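You operate a simulated robot arm through the tools that you are given. There is no shell and no other tool. Be economical: measure what you need, move in short steps, check, and stop when the job is done.

You are at the controls of a simulated robot arm. One attempt, no reset.

## Task
Open the yellow cover.
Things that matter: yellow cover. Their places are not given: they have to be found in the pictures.

Only the result counts: the job must be done as asked and must still hold three seconds after the hand-in. Knocking over, shifting, dropping, spilling or breaking anything else fails it. A push-on lid holds only when it is set on centred and level and pressed home; a screw cap is set on level and turned clockwise until tight.

## Robot
A 7-joint arm with a two-finger parallel gripper, fixed in place. Base frame: the origin is at the foot of the arm, x ahead of it, y to its left, z up. Readings come in cm, rad, newtons and seconds.
Its first joint turns from -1.152 to 1.152 rad. Payload 2.4 kg.
The tool frame sits at the grasp point between the pads (the TCP): z along the fingers, y along the line on which they close. The tips reach 3 cm beyond it. Largest opening 9.4 cm; finger width 2.8, thickness 1; the body of the gripper, 5 by 9.6 cm, starts 5.5 cm behind the TCP.
Orientation is that of the tool frame in the base frame, as a unit quaternion [w, x, y, z]. With the fingers straight down and closing along the base's y, the tool's x points along the base's -x, its y along +y and its z along -z.

## Interface
- The arm moves only by the tool move_arm. Its argument "rows" is a list that holds one entry, the list of rows, each a list of 7 numbers: the finger opening in m, from 0 to 0.094, then the shift along the tool's x, y, z in m, then the turn, a rotation vector about the tool's x, y, z in rad. In form: [[[hand, dx, dy, dz, wx, wy, wz], ...]]. A call has 1 to 20 rows; each row shifts and turns the commanded pose from where the row before left it, along the tool's axes as they then stand. A row lasts 0.2 s, in which the tool goes at most 5 cm and 0.15 rad; a call with a longer step from one row to the next is refused whole, and so is a gripper value outside its range. Where a pose cannot be reached the arm comes as near as it can. A force on the tool above 40 N (or 10 N above the force at the start of the call, whichever is more), or a blocked arm, ends the call early, and 0.2 s more pass. The fingers move at their own pace (about 15.3 cm/s each) and stop on an object; they squeeze with about 44 N. The grip force told is the motor's: it shows also when the fingers shut on nothing. Time passes only in rows, and 0.2 s behind the last, so rows that do not move let the fingers close. It gives the time, the measured TCP pose, the force on the tool (base axes), the opening and the grip force at its end, in the units of the frame above (readings bear some noise).
- Cameras (640 x 400 px; columns grow to the right, rows downward): "scene" is fixed at [5.45, 49.85, 144.31]; the picture's right is [-0.52, -0.85, 0.00], its down [-0.54, 0.33, -0.78] and it looks along [0.66, -0.41, -0.63] (base axes); focal length 317 px, centre (320, 200). "wrist" rides on the gripper at [-3.7, 0, -5.8] in the tool frame; the picture's right is [0.00, -1.00, 0.00], its down [0.97, 0.00, -0.24] and it looks along [0.24, 0.00, 0.97] (tool axes); focal length 218 px, centre (320, 200).
- snapshot(camera): a new picture of that camera. The clock stands still meanwhile.
- pixel_to_xyz(camera, pixels): for up to 12 pixels [column, row] of the newest picture of that camera ("zoom" is the newest enlarged one), the place [x, y, z] in the base frame of the surface seen there, good to about 0.3 cm, but the place of the scene camera against the robot may be out by one fixed shift of up to 1.2 cm in any direction. The clock stands still meanwhile.
- zoom(camera, box): a new picture of the part [left, top, right, bottom] of that camera's present view, enlarged. The clock stands still meanwhile.
- hand_in(): hands the job in; it is judged then, once.

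Work in short steps. Measure before you move; look again where a grasp or a placing could have gone wrong, and mend it. You have 60 turns and 30 pictures in all, those below and enlarged ones among them. Open the gripper and draw the arm clear of the work before you hand the job in, unless the task says otherwise; then end with one line.

The tools are called after "Emit:" by a JSON object that holds its "fn" and its "kwargs". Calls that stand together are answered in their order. move_arm: Moves the arm, as the interface text tells. Its arguments: {"type":"object","properties":{"rows":{"type":"array","items":{"type":"array","items":{"type":"array","items":{"type":"number"}}}}},"required":["rows"]} The other tools are called the same way: snapshot (camera) takes a picture; pixel_to_xyz (camera, pixels) gives the place of the surface under pixels of a picture; zoom (camera, box) takes an enlarged picture of a part of a camera's view; hand_in () hands the job in.

At the start:

```text
time: 0.0
eef_pos: [34.6, 17.07, 118.06]
ee_rot: [0.0, 0.0, 1.0, 0.0]
ft_force: [-0.1, -0.4, 0.6]
finger_gap: 9.39
gripper_force: 0.0
```

scene: 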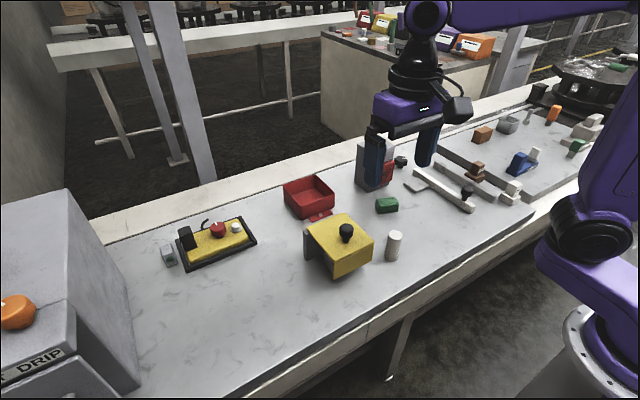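
wrist: 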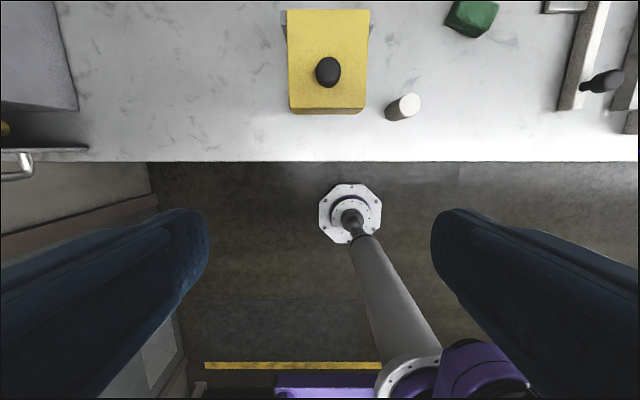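

The yellow cover is at about (340,243) in the scene with a black knob at (346,232). I'll zoom in and look closely before measuring.

Emit:
{"fn": "zoom", "kwargs": {"camera": "scene", "box": [280, 190, 420, 290]}}

Emit:
{"fn": "zoom", "kwargs": {"camera": "wrist", "box": [260, 0, 440, 130]}}

Emit:
{"fn": "pixel_to_xyz", "kwargs": {"camera": "wrist", "pixels": [[328, 70], [292, 15], [366, 15], [293, 98], [362, 98], [328, 111], [375, 50], [284, 35], [403, 103], [328, 2], [340, 155]]}}

Emit:
{"fn": "pixel_to_xyz", "kwargs": {"camera": "scene", "pixels": [[346, 228], [306, 222], [345, 215], [372, 236], [331, 252], [335, 275], [371, 265], [310, 258], [305, 235], [308, 250], [360, 230], [394, 235]]}}

```text
4.00 times, centred on (350, 240) of scene
```

zoom: 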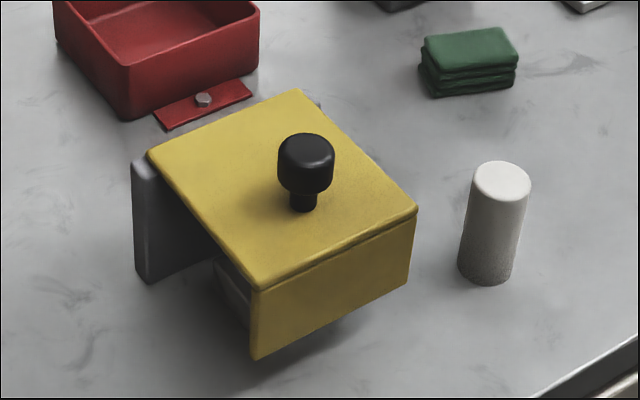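

```text
3.08 times, centred on (350, 65) of wrist
```

zoom: 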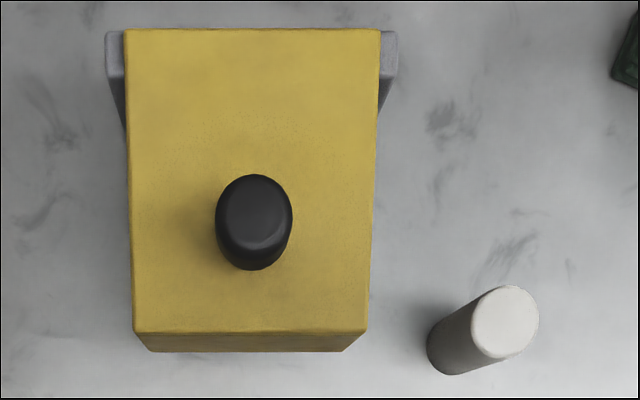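

```text
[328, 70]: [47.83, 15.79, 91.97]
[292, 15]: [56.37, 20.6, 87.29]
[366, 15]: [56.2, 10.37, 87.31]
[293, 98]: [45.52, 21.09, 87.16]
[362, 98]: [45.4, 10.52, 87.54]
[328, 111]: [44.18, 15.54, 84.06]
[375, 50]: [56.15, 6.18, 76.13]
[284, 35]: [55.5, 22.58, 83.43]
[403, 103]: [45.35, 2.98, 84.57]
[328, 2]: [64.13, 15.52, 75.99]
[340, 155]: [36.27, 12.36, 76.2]
```

```text
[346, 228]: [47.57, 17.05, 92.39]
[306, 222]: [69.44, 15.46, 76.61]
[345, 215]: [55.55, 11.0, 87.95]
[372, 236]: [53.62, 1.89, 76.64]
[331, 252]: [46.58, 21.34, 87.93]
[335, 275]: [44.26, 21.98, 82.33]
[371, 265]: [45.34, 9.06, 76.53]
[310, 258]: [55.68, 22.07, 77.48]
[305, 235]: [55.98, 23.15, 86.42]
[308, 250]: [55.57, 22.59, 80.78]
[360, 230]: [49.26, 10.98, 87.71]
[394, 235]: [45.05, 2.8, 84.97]
```

The cover's top is at z≈87.3. It seems hinged at the far edge (x≈56), and the black knob is at about (47.8, 15.8), top z≈92. I'll move above the knob and look again.

Emit:
{"fn": "move_arm", "kwargs": {"rows": [[[0.094, -0.033, -0.003, 0.02, 0, 0, 0], [0.094, -0.033, -0.003, 0.02, 0, 0, 0], [0.094, -0.033, -0.004, 0.03, 0, 0, 0], [0.094, -0.032, -0.003, 0.03, 0, 0, 0], [0.094, 0, 0, 0.03, 0, 0, 0], [0.094, 0, 0, 0.03, 0, 0, 0], [0.094, 0, 0, 0, 0, 0, 0]]]}}

Emit:
{"fn": "snapshot", "kwargs": {"camera": "wrist"}}

Emit:
{"fn": "snapshot", "kwargs": {"camera": "scene"}}

```text
time: 1.6
eef_pos: [47.57, 15.85, 102.09]
ee_rot: [0.0, 0.0, 1.0, 0.0]
ft_force: [1.0, -0.4, -0.5]
finger_gap: 9.4
gripper_force: 0.2
```

```text
25 pictures are left
```

wrist: 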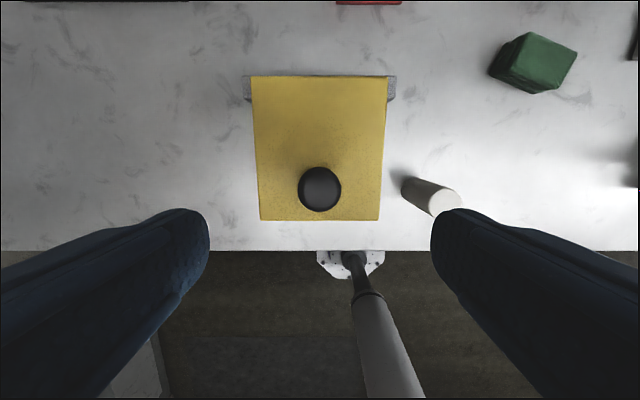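

```text
24 pictures are left
```

scene: 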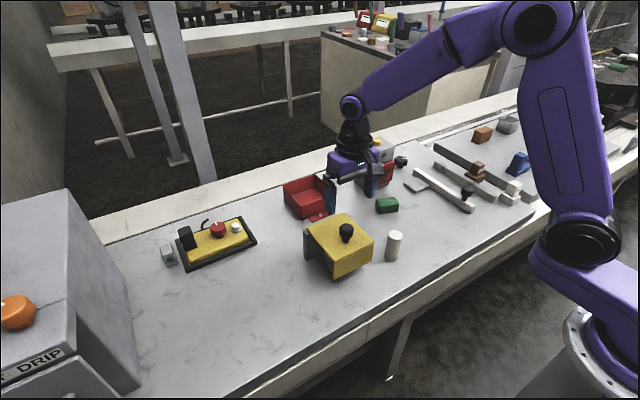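

The knob is at (320,188) in the wrist view. I'll measure its top and the cover edges from here.

Emit:
{"fn": "pixel_to_xyz", "kwargs": {"camera": "wrist", "pixels": [[321, 182], [303, 185], [339, 185], [320, 171], [320, 200], [320, 209], [320, 80], [320, 216], [262, 150], [376, 150], [247, 88], [393, 88]]}}

```text
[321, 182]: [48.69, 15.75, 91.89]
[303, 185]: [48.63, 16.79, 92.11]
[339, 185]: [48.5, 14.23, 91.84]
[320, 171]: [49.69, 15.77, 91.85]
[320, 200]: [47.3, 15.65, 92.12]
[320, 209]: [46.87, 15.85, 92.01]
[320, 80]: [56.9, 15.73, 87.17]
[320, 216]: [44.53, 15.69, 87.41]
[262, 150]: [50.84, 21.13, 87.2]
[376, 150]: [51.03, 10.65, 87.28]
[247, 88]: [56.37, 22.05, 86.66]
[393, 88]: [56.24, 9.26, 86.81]
```

Knob centre is (48.3, 15.75), diameter ≈3, top z 92. The cover spans x 44.5–57. I'll go down to TCP z≈91.4 and close.

Emit:
{"fn": "move_arm", "kwargs": {"rows": [[[0.094, -0.007, -0.001, 0.03, 0, 0, 0], [0.094, 0, 0, 0.03, 0, 0, 0], [0.094, 0, 0, 0.03, 0, 0, 0], [0.094, 0, 0, 0.017, 0, 0, 0], [0.094, 0, 0, 0, 0, 0, 0], [0.02, 0, 0, 0, 0, 0, 0], [0.02, 0, 0, 0, 0, 0, 0], [0.02, 0, 0, 0, 0, 0, 0]]]}}

Emit:
{"fn": "zoom", "kwargs": {"camera": "scene", "box": [280, 170, 440, 290]}}

```text
time: 3.4
eef_pos: [48.41, 15.97, 91.23]
ee_rot: [0.0, -0.002, 1.0, 0.0]
ft_force: [1.6, 19.7, -8.2]
finger_gap: 3.47
gripper_force: 44.9
```

```text
3.33 times, centred on (360, 230) of scene
```

zoom: 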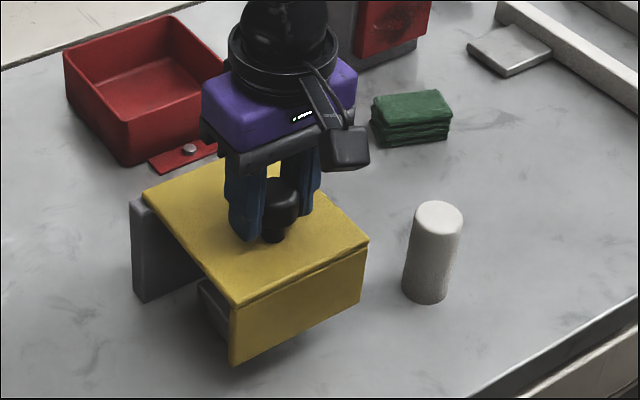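

The knob is held (gap 3.47), with a side force of 20 N, so I'll recentre 2 mm in y. Then I'll follow the hinge arc about (56.5, 87) by 0.3 rad to test it.

Emit:
{"fn": "move_arm", "kwargs": {"rows": [[[0.02, 0, 0.002, 0, 0, 0, 0], [0.02, -0.0023, 0, -0.004, 0, 0.05, 0], [0.02, -0.0023, 0, -0.004, 0, 0.05, 0], [0.02, -0.0023, 0, -0.004, 0, 0.05, 0], [0.02, -0.0023, 0, -0.004, 0, 0.05, 0], [0.02, -0.0023, 0, -0.004, 0, 0.05, 0], [0.02, -0.0023, 0, -0.004, 0, 0.05, 0]]]}}

Emit:
{"fn": "zoom", "kwargs": {"camera": "scene", "box": [280, 170, 440, 290]}}

```text
time: 5.0
eef_pos: [50.02, 16.1, 93.47]
ee_rot: [-0.15, 0.0, 0.989, 0.0]
ft_force: [-9.6, 14.2, 17.4]
finger_gap: 3.47
gripper_force: 44.6
```

```text
3.33 times, centred on (360, 230) of scene
```

zoom: 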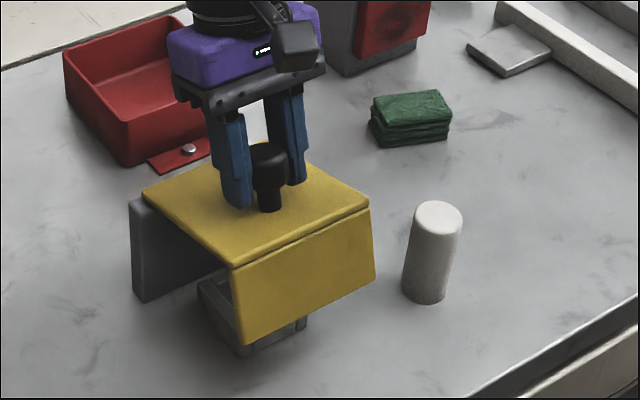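

The cover is lifting about its rear hinge, and forces are moderate. I'll continue the arc another 0.35 rad.

Emit:
{"fn": "move_arm", "kwargs": {"rows": [[[0.02, -0.0023, 0, -0.004, 0, 0.05, 0], [0.02, -0.0023, 0, -0.004, 0, 0.05, 0], [0.02, -0.0023, 0, -0.004, 0, 0.05, 0], [0.02, -0.0023, 0, -0.004, 0, 0.05, 0], [0.02, -0.0023, 0, -0.004, 0, 0.05, 0], [0.02, -0.0023, 0, -0.004, 0, 0.05, 0], [0.02, -0.0023, 0, -0.004, 0, 0.05, 0]]]}}

Emit:
{"fn": "zoom", "kwargs": {"camera": "scene", "box": [280, 150, 440, 270]}}

```text
time: 6.4
eef_pos: [51.97, 16.01, 95.14]
ee_rot: [-0.289, -0.001, 0.957, 0.0]
ft_force: [-5.0, -0.8, 5.6]
finger_gap: 3.43
gripper_force: 44.8
stopped in row 6: the force on the tool passed its limit (the readings are from after the stop); the commanded pose is now the measured one
```

```text
3.33 times, centred on (360, 210) of scene
```

zoom: 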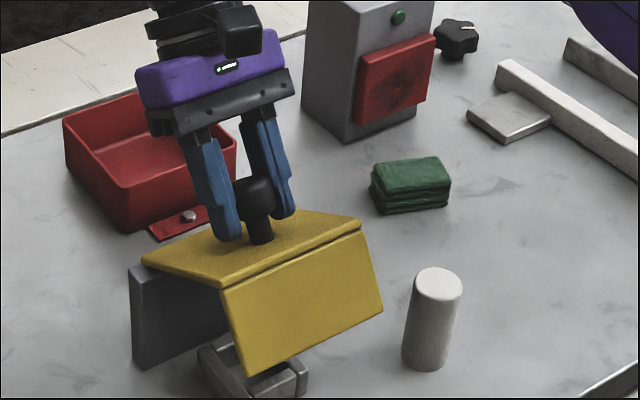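

The call stopped with a force pushing the tool away from the hinge, so my arc is slightly too tight. I'll back off 1 mm outward and continue with less inward motion.

Emit:
{"fn": "move_arm", "kwargs": {"rows": [[[0.02, 0.001, 0, 0, 0, 0, 0], [0.02, -0.0018, 0, -0.004, 0, 0.05, 0], [0.02, -0.0018, 0, -0.004, 0, 0.05, 0], [0.02, -0.0018, 0, -0.004, 0, 0.05, 0], [0.02, -0.0018, 0, -0.004, 0, 0.05, 0]]]}}

Emit:
{"fn": "pixel_to_xyz", "kwargs": {"camera": "zoom", "pixels": [[150, 258], [225, 280], [290, 250], [350, 215], [245, 365], [380, 305], [355, 232]]}}

```text
time: 7.6
eef_pos: [51.04, 16.03, 95.69]
ee_rot: [-0.378, 0.0, 0.926, 0.002]
ft_force: [21.9, 12.2, -25.2]
finger_gap: 3.54
gripper_force: 45.8
out of reach, approached as far as the arm can: row 5
```

```text
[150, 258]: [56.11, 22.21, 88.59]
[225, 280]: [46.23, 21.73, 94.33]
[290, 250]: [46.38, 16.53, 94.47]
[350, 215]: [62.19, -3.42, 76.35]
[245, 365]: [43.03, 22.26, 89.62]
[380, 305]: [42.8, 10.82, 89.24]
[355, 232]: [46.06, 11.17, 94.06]
```

Tilt limit reached at about 0.78 rad, and reach is pulling the tool back. From here I'll untilt slightly, letting the knob pivot between the pads, and see where the tool settles.

Emit:
{"fn": "move_arm", "kwargs": {"rows": [[[0.02, 0, 0, 0, 0, -0.08, 0], [0.02, 0, 0, 0, 0, -0.08, 0], [0.02, 0, 0, 0, 0, 0, 0]]]}}

Emit:
{"fn": "zoom", "kwargs": {"camera": "scene", "box": [280, 150, 440, 270]}}

```text
time: 8.4
eef_pos: [51.1, 16.06, 95.91]
ee_rot: [-0.307, -0.002, 0.952, 0.0]
ft_force: [5.1, 21.3, -33.0]
finger_gap: 3.54
gripper_force: 44.8
```

```text
3.33 times, centred on (360, 210) of scene
```

zoom: 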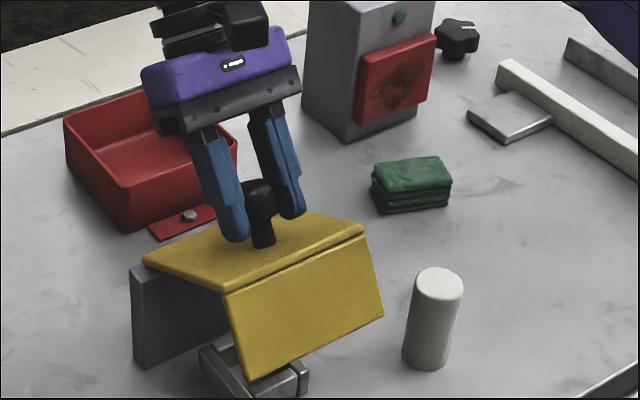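

The command now matches the measured pose at tilt 0.62. I'll translate along the arc (mostly +x) while untilting slowly, so the knob turns in the pads.

Emit:
{"fn": "move_arm", "kwargs": {"rows": [[[0.02, -0.0045, -0.001, -0.0032, 0, -0.03, 0], [0.02, -0.0045, 0, -0.0032, 0, -0.03, 0], [0.02, -0.0045, 0, -0.0031, 0, -0.03, 0], [0.02, -0.0045, 0, -0.003, 0, -0.03, 0]]]}}

Emit:
{"fn": "zoom", "kwargs": {"camera": "scene", "box": [280, 150, 440, 270]}}

```text
time: 9.4
eef_pos: [53.13, 16.07, 96.36]
ee_rot: [-0.253, -0.003, 0.968, 0.002]
ft_force: [-22.4, 19.3, 13.8]
finger_gap: 3.36
gripper_force: 45.7
```

```text
3.33 times, centred on (360, 210) of scene
```

zoom: 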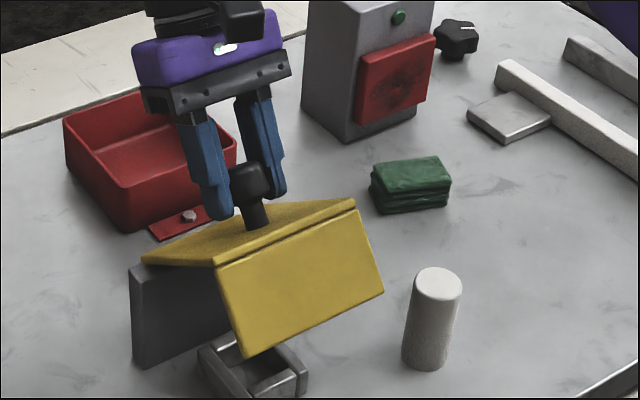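

The knob is pivoting in the pads and the cover keeps rising. I'll continue the same way.

Emit:
{"fn": "move_arm", "kwargs": {"rows": [[[0.02, -0.0043, 0, -0.0028, 0, -0.03, 0], [0.02, -0.0044, 0, -0.0026, 0, -0.03, 0], [0.02, -0.0045, 0, -0.0022, 0, -0.03, 0], [0.02, -0.0046, 0, -0.0018, 0, -0.03, 0], [0.02, -0.0047, 0, -0.0014, 0, -0.03, 0]]]}}

Emit:
{"fn": "zoom", "kwargs": {"camera": "scene", "box": [280, 150, 440, 270]}}

```text
time: 10.0
eef_pos: [53.73, 16.04, 96.55]
ee_rot: [-0.232, -0.003, 0.973, 0.002]
ft_force: [-3.8, 0.0, 6.9]
finger_gap: 3.36
gripper_force: 45.3
stopped in row 2: the force on the tool passed its limit (the readings are from after the stop); the commanded pose is now the measured one
```

```text
3.33 times, centred on (360, 210) of scene
```

zoom: 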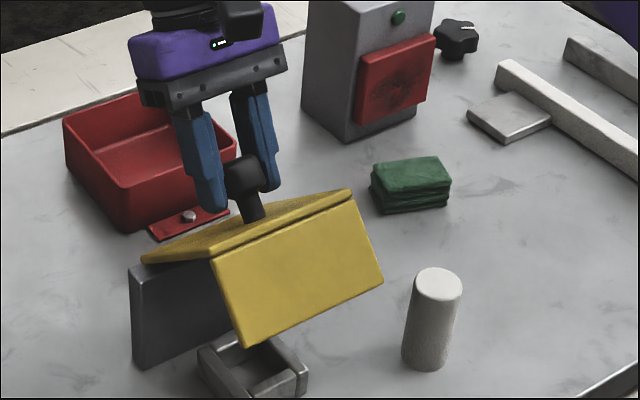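

Forces relaxed after the stop. I'll continue at fixed tilt with smaller steps and slightly more lift.

Emit:
{"fn": "move_arm", "kwargs": {"rows": [[[0.02, -0.003, 0, -0.0021, 0, 0, 0], [0.02, -0.003, 0, -0.0021, 0, 0, 0], [0.02, -0.003, 0, -0.002, 0, 0, 0], [0.02, -0.003, 0, -0.0019, 0, 0, 0], [0.02, -0.003, 0, -0.0018, 0, 0, 0], [0.02, -0.003, 0, -0.0017, 0, 0, 0]]]}}

Emit:
{"fn": "zoom", "kwargs": {"camera": "scene", "box": [280, 150, 440, 270]}}

```text
time: 11.2
eef_pos: [55.29, 15.99, 97.06]
ee_rot: [-0.237, -0.003, 0.972, 0.001]
ft_force: [-3.3, -0.8, 5.8]
finger_gap: 3.41
gripper_force: 44.6
stopped in row 6: the force on the tool passed its limit (the readings are from after the stop); the commanded pose is now the measured one
```

```text
3.33 times, centred on (360, 210) of scene
```

zoom: 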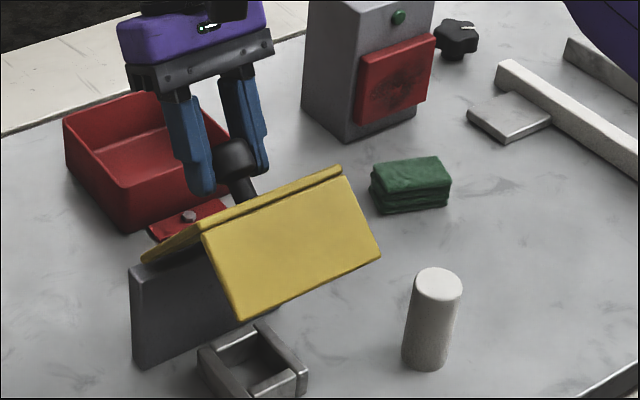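

The cover is at about 60° and rising well. I'll continue over the top of the arc.

Emit:
{"fn": "move_arm", "kwargs": {"rows": [[[0.02, -0.003, 0, -0.0018, 0, 0, 0], [0.02, -0.0031, 0, -0.0016, 0, 0, 0], [0.02, -0.0031, 0, -0.0015, 0, 0, 0], [0.02, -0.0032, 0, -0.0013, 0, 0, 0], [0.02, -0.0033, 0, -0.0012, 0, 0, 0], [0.02, -0.0034, 0, -0.001, 0, 0, 0]]]}}

Emit:
{"fn": "zoom", "kwargs": {"camera": "scene", "box": [280, 150, 440, 270]}}

```text
time: 12.3
eef_pos: [56.43, 15.97, 97.3]
ee_rot: [-0.241, -0.005, 0.971, -0.001]
ft_force: [-4.1, -1.8, 5.3]
finger_gap: 3.42
gripper_force: 45.3
stopped in row 5: the force on the tool passed its limit (the readings are from after the stop); the commanded pose is now the measured one
```

```text
3.33 times, centred on (360, 210) of scene
```

zoom: 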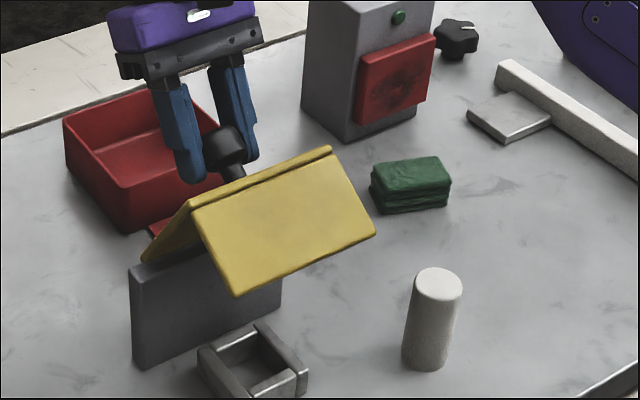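

Still progressing. Next short segment, now with slight downward trend.

Emit:
{"fn": "move_arm", "kwargs": {"rows": [[[0.02, -0.0031, 0, -0.0015, 0, 0, 0], [0.02, -0.0032, 0, -0.0013, 0, 0, 0], [0.02, -0.0033, 0, -0.0011, 0, 0, 0], [0.02, -0.0034, 0, -0.0009, 0, 0, 0], [0.02, -0.0035, 0, -0.0007, 0, 0, 0], [0.02, -0.0036, 0, -0.0005, 0, 0, 0]]]}}

Emit:
{"fn": "move_arm", "kwargs": {"rows": [[[0.02, -0.0033, 0, -0.0009, 0, 0, 0], [0.02, -0.0034, 0, -0.0007, 0, 0, 0], [0.02, -0.0035, 0, -0.0005, 0, 0, 0], [0.02, -0.0035, 0, -0.0003, 0, 0, 0]]]}}

Emit:
{"fn": "zoom", "kwargs": {"camera": "scene", "box": [280, 150, 440, 270]}}

```text
time: 13.4
eef_pos: [57.98, 16.01, 97.29]
ee_rot: [-0.245, -0.005, 0.969, 0.0]
ft_force: [-2.5, -1.3, 5.3]
finger_gap: 3.44
gripper_force: 45.0
stopped in row 5: the force on the tool passed its limit (the readings are from after the stop); the commanded pose is now the measured one
```

```text
time: 14.4
eef_pos: [58.18, 16.05, 97.34]
ee_rot: [-0.244, -0.006, 0.97, 0.0]
ft_force: [-11.4, 2.0, 36.5]
finger_gap: 3.41
gripper_force: 45.5
out of reach, approached as far as the arm can: row 2, 4
```

```text
3.33 times, centred on (360, 210) of scene
```

zoom: 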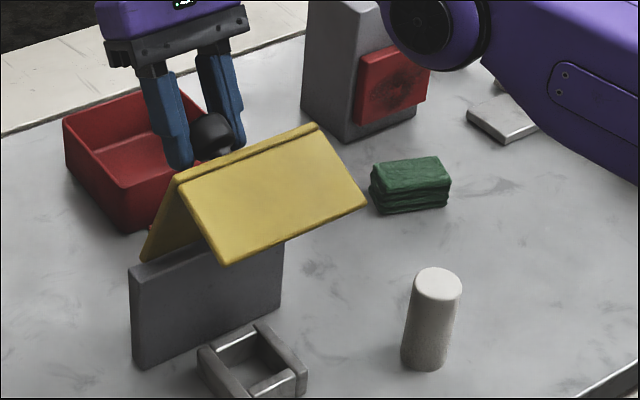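

Cover ≈75°. Reach is limited by the tilt, so I'll untilt about 0.2 rad around the knob, which is pivoting in the pads.

Emit:
{"fn": "move_arm", "kwargs": {"rows": [[[0.02, 0, 0, -0.001, 0, -0.04, 0], [0.02, 0, 0, 0, 0, -0.04, 0], [0.02, 0, 0, 0, 0, -0.04, 0], [0.02, 0, 0, 0, 0, -0.04, 0], [0.02, 0, 0, 0, 0, -0.04, 0]]]}}

```text
time: 15.6
eef_pos: [58.18, 16.0, 97.35]
ee_rot: [-0.15, -0.005, 0.989, 0.0]
ft_force: [-15.0, 7.1, 40.4]
finger_gap: 3.53
gripper_force: 45.1
```

Upward force of 40 N means I'm pressing down, so I'll raise 3 mm, then continue in +x.

Emit:
{"fn": "move_arm", "kwargs": {"rows": [[[0.02, 0.0008, 0, -0.003, 0, 0, 0], [0.02, -0.003, 0, -0.001, 0, 0, 0], [0.02, -0.003, 0, -0.001, 0, 0, 0], [0.02, -0.003, 0, -0.0005, 0, 0, 0], [0.02, -0.003, 0, -0.0003, 0, 0, 0]]]}}

Emit:
{"fn": "zoom", "kwargs": {"camera": "scene", "box": [280, 150, 440, 270]}}

```text
time: 16.8
eef_pos: [59.6, 16.18, 97.47]
ee_rot: [-0.146, -0.005, 0.989, 0.0]
ft_force: [-12.6, 7.0, 7.5]
finger_gap: 3.51
gripper_force: 45.3
```

```text
3.33 times, centred on (360, 210) of scene
```

zoom: 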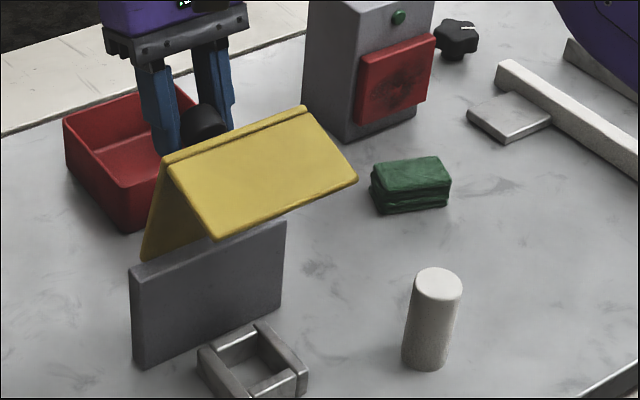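

Cover is near 85°. I'll continue past vertical along the descending arc.

Emit:
{"fn": "move_arm", "kwargs": {"rows": [[[0.02, -0.0036, -0.001, 0, 0, 0, 0], [0.02, -0.0037, 0, 0.0001, 0, 0, 0], [0.02, -0.0036, 0, 0.0004, 0, 0, 0], [0.02, -0.0036, 0, 0.0006, 0, 0, 0], [0.02, -0.0035, 0, 0.0009, 0, 0, 0], [0.02, -0.0035, 0, 0.0011, 0, 0, 0]]]}}

Emit:
{"fn": "zoom", "kwargs": {"camera": "scene", "box": [280, 150, 440, 270]}}

```text
time: 18.1
eef_pos: [61.52, 16.04, 96.83]
ee_rot: [-0.144, -0.005, 0.99, 0.002]
ft_force: [-3.1, 0.2, 2.7]
finger_gap: 3.49
gripper_force: 44.9
stopped in row 6: the force on the tool passed its limit (the readings are from after the stop); the commanded pose is now the measured one
```

```text
3.33 times, centred on (360, 210) of scene
```

zoom: 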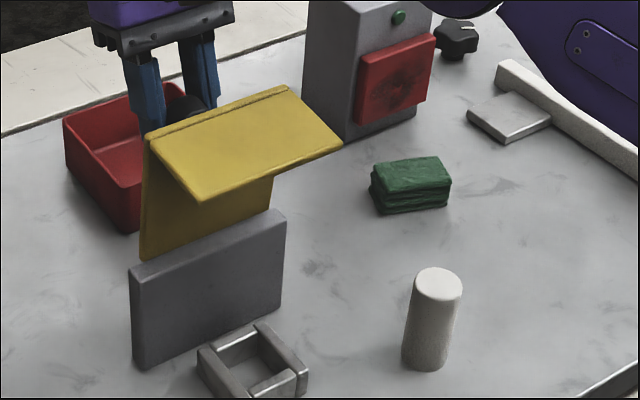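

The flap now looks about horizontal. I'll measure the angle.

Emit:
{"fn": "pixel_to_xyz", "kwargs": {"camera": "zoom", "pixels": [[152, 145], [150, 245], [205, 190], [330, 148], [280, 97], [260, 200]]}}

```text
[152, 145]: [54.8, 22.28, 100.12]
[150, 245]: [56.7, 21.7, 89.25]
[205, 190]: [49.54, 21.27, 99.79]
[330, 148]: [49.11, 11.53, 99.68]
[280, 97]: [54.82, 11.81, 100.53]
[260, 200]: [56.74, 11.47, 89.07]
```

Flap tilt says the cover is at ≈84°, which isn't past the balance point yet. I'll keep pulling along the arc while untilting a little.

Emit:
{"fn": "move_arm", "kwargs": {"rows": [[[0.02, -0.0033, 0, 0.0006, 0, -0.02, 0], [0.02, -0.0034, 0, 0.0008, 0, -0.02, 0], [0.02, -0.0034, 0, 0.001, 0, -0.02, 0], [0.02, -0.0034, 0, 0.0012, 0, -0.02, 0], [0.02, -0.0033, 0, 0.0014, 0, -0.02, 0], [0.02, -0.0033, 0, 0.0016, 0, -0.02, 0]]]}}

Emit:
{"fn": "zoom", "kwargs": {"camera": "scene", "box": [280, 150, 440, 270]}}

Emit:
{"fn": "pixel_to_xyz", "kwargs": {"camera": "zoom", "pixels": [[145, 150], [150, 245], [195, 175], [320, 138], [260, 200]]}}

```text
time: 19.5
eef_pos: [63.5, 16.06, 96.27]
ee_rot: [-0.079, -0.005, 0.997, 0.002]
ft_force: [5.6, -0.4, 38.7]
finger_gap: 3.53
gripper_force: 45.4
```

```text
3.33 times, centred on (360, 210) of scene
```

zoom: 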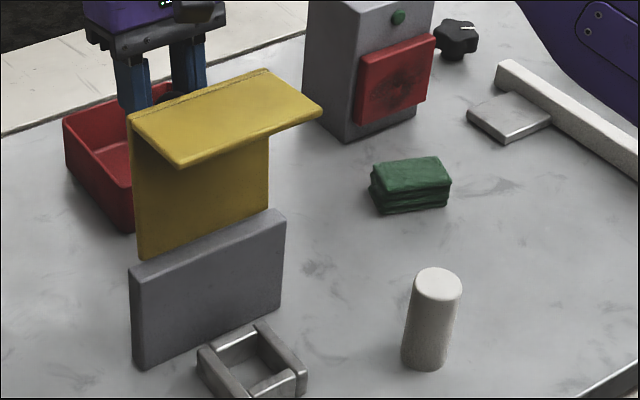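

```text
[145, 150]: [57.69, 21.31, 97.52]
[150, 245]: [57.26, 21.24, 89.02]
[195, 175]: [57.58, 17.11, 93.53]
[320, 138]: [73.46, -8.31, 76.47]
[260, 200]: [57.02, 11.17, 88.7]
```

Cover is at about 93°. Upward force is 39 N, so I'll raise 3 mm first and then continue in +x and slightly down.

Emit:
{"fn": "move_arm", "kwargs": {"rows": [[[0.02, 0, 0, -0.003, 0, 0, 0], [0.02, -0.0033, 0, 0.0003, 0, -0.01, 0], [0.02, -0.0033, 0, 0.0006, 0, -0.01, 0], [0.02, -0.0033, 0, 0.001, 0, -0.01, 0], [0.02, -0.0033, 0, 0.0014, 0, -0.01, 0]]]}}

Emit:
{"fn": "zoom", "kwargs": {"camera": "scene", "box": [280, 150, 440, 270]}}

```text
time: 20.7
eef_pos: [64.29, 16.03, 95.74]
ee_rot: [-0.068, -0.006, 0.998, 0.002]
ft_force: [-22.7, -6.4, 25.3]
finger_gap: 3.5
gripper_force: 44.9
```

```text
3.33 times, centred on (360, 210) of scene
```

zoom: 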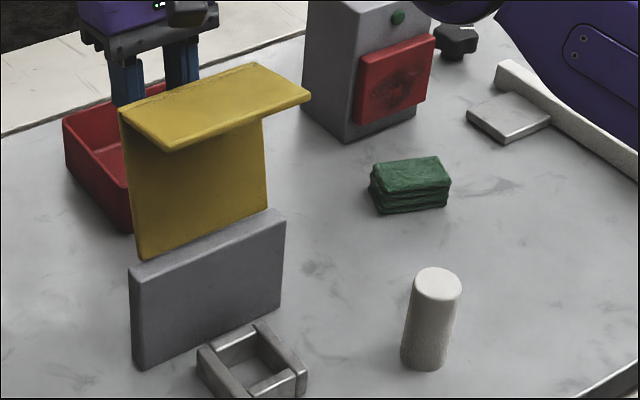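

Now about 100°. I'll pull on a bit more, down and forward, to see whether a stop is felt.

Emit:
{"fn": "move_arm", "kwargs": {"rows": [[[0.02, -0.0025, 0, 0.0012, 0, 0, 0], [0.02, -0.0025, 0, 0.0015, 0, 0, 0], [0.02, -0.0025, 0, 0.0018, 0, 0, 0], [0.02, -0.0025, 0, 0.002, 0, 0, 0]]]}}

Emit:
{"fn": "zoom", "kwargs": {"camera": "scene", "box": [280, 150, 440, 270]}}

Emit:
{"fn": "pixel_to_xyz", "kwargs": {"camera": "zoom", "pixels": [[145, 160], [150, 245], [170, 140], [295, 93], [260, 190], [128, 118], [250, 130]]}}

```text
time: 21.0
eef_pos: [64.51, 16.05, 95.8]
ee_rot: [-0.072, -0.006, 0.997, 0.001]
ft_force: [-13.1, -3.2, 11.0]
finger_gap: 3.52
gripper_force: 45.1
stopped in row 1: the force on the tool passed its limit (the readings are from after the stop); the commanded pose is now the measured one
```

```text
3.33 times, centred on (360, 210) of scene
```

zoom: 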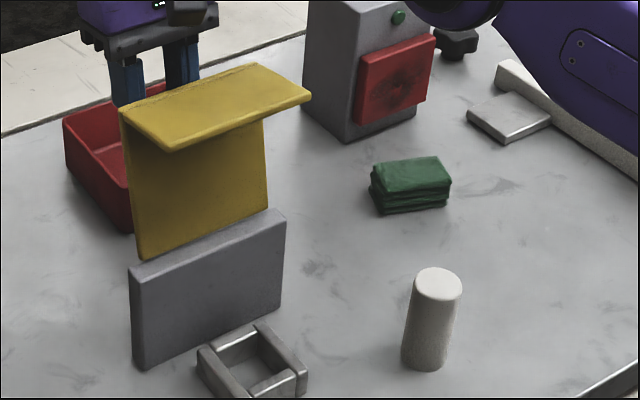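

```text
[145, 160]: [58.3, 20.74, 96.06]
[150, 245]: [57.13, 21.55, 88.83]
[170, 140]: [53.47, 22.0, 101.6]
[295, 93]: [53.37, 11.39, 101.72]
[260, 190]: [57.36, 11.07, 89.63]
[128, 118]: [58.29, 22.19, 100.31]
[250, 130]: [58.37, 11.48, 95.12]
```

Cover is at ≈100°. I'll try a bit further to check for a hinge stop.

Emit:
{"fn": "move_arm", "kwargs": {"rows": [[[0.02, -0.002, 0, 0.0007, 0, 0, 0], [0.02, -0.002, 0, 0.001, 0, 0, 0], [0.02, -0.002, 0, 0.0012, 0, 0, 0], [0.02, -0.002, 0, 0.0014, 0, 0, 0], [0.02, -0.002, 0, 0.0014, 0, 0, 0]]]}}

Emit:
{"fn": "zoom", "kwargs": {"camera": "scene", "box": [280, 150, 440, 270]}}

```text
time: 21.5
eef_pos: [64.46, 16.05, 95.75]
ee_rot: [-0.076, -0.007, 0.997, 0.0]
ft_force: [-12.7, -3.1, 10.2]
finger_gap: 3.52
gripper_force: 44.8
stopped in row 2: the force on the tool passed its limit (the readings are from after the stop); the commanded pose is now the measured one
```

```text
3.33 times, centred on (360, 210) of scene
```

zoom: 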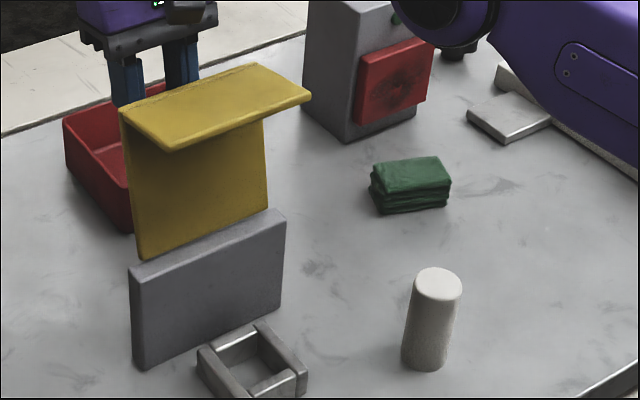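

It doesn't move further: the hinge stop is at about 100°, past vertical. I'll open the fingers gently and check that it stays.

Emit:
{"fn": "move_arm", "kwargs": {"rows": [[[0.05, 0, 0, 0, 0, 0, 0], [0.094, 0, 0, 0, 0, 0, 0], [0.094, 0, 0, 0, 0, 0, 0], [0.094, 0, 0, 0, 0, 0, 0]]]}}

Emit:
{"fn": "snapshot", "kwargs": {"camera": "scene"}}

```text
time: 22.5
eef_pos: [64.57, 16.07, 95.63]
ee_rot: [-0.075, -0.006, 0.997, 0.0]
ft_force: [1.0, 0.0, 0.2]
finger_gap: 9.41
gripper_force: 0.1
```

```text
8 pictures are left
```

scene: 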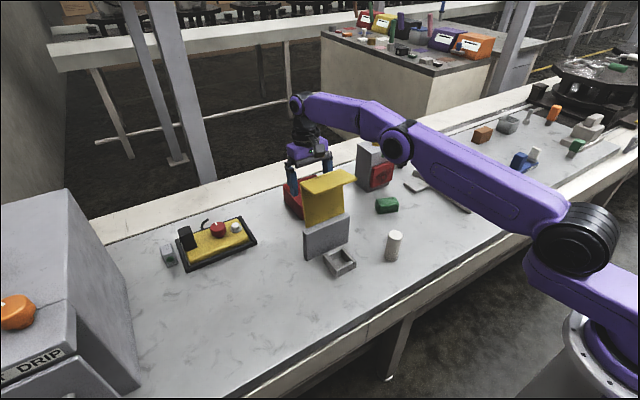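

The cover stands open without the gripper. I'll rise straight up 20 cm.

Emit:
{"fn": "move_arm", "kwargs": {"rows": [[[0.094, 0.003, 0, -0.0198, 0, 0, 0], [0.094, 0.003, 0, -0.0198, 0, 0, 0], [0.094, 0.003, 0, -0.0198, 0, 0, 0], [0.094, 0.006, 0, -0.0198, 0, 0, 0], [0.094, 0.006, 0, -0.0198, 0, 0, 0], [0.094, 0.006, 0, -0.0198, 0, 0, 0], [0.094, 0.01, 0, -0.0198, 0, 0, 0], [0.094, 0.01, 0, -0.0198, 0, 0, 0], [0.094, 0.01, 0, -0.0198, 0, 0, 0], [0.094, 0.01, 0, -0.0198, 0, 0, 0]]]}}

Emit:
{"fn": "snapshot", "kwargs": {"camera": "scene"}}

```text
time: 24.7
eef_pos: [59.59, 15.5, 115.99]
ee_rot: [-0.074, -0.006, 0.997, 0.0]
ft_force: [-0.6, 0.1, 0.1]
finger_gap: 9.42
gripper_force: 0.1
out of reach, approached as far as the arm can: row 3, 5, 7
```

```text
7 pictures are left
```

scene: 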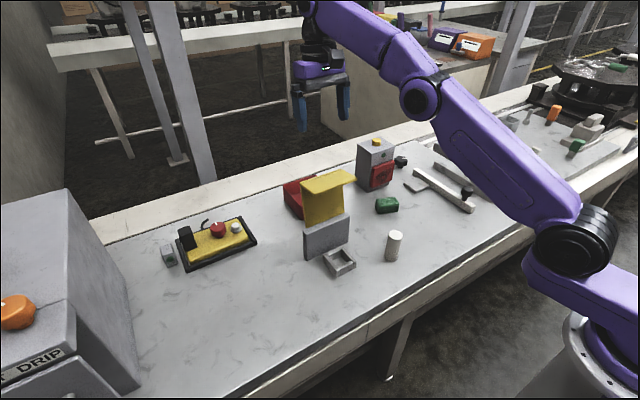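

The cover remains open and the arm is clear above it. I'll draw back toward the base at height, wait, and check once more.

Emit:
{"fn": "move_arm", "kwargs": {"rows": [[[0.094, 0.03, 0, -0.004, 0, 0, 0], [0.094, 0.03, 0, -0.004, 0, 0, 0], [0.094, 0.03, 0, -0.004, 0, 0, 0], [0.094, 0.03, 0, 0, 0, 0, 0], [0.094, 0.03, 0, 0, 0, 0, 0], [0.094, 0.03, 0, 0, 0, 0, 0], [0.094, 0.03, 0, 0, 0, 0, 0], [0.094, 0, 0, 0, 0, 0, 0], [0.094, 0, 0, 0, 0, 0, 0], [0.094, 0, 0, 0, 0, 0, 0]]]}}

Emit:
{"fn": "snapshot", "kwargs": {"camera": "scene"}}

```text
time: 26.9
eef_pos: [39.16, 15.46, 120.29]
ee_rot: [-0.075, -0.006, 0.997, 0.0]
ft_force: [0.1, 0.4, -0.3]
finger_gap: 9.4
gripper_force: 0.0
```

```text
6 pictures are left
```

scene: 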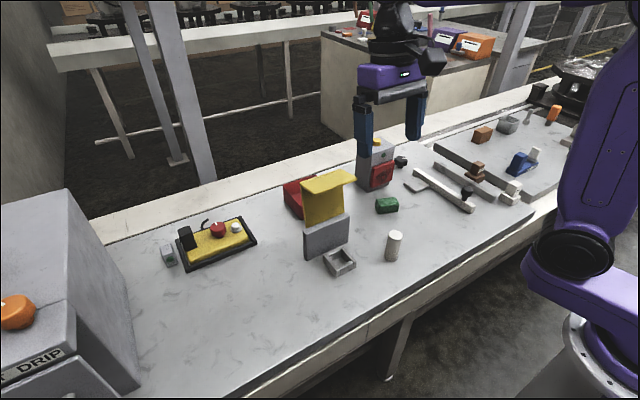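

The cover stands open at (325,200), the other objects are where they were, and the arm is clear. Handing in.

Emit:
{"fn": "hand_in", "kwargs": {}}

```text
The job is handed in.
```

The yellow cover is open, standing at its hinge stop about 100° back; the gripper is open, the arm is clear, nothing else appears moved, and the job is handed in.
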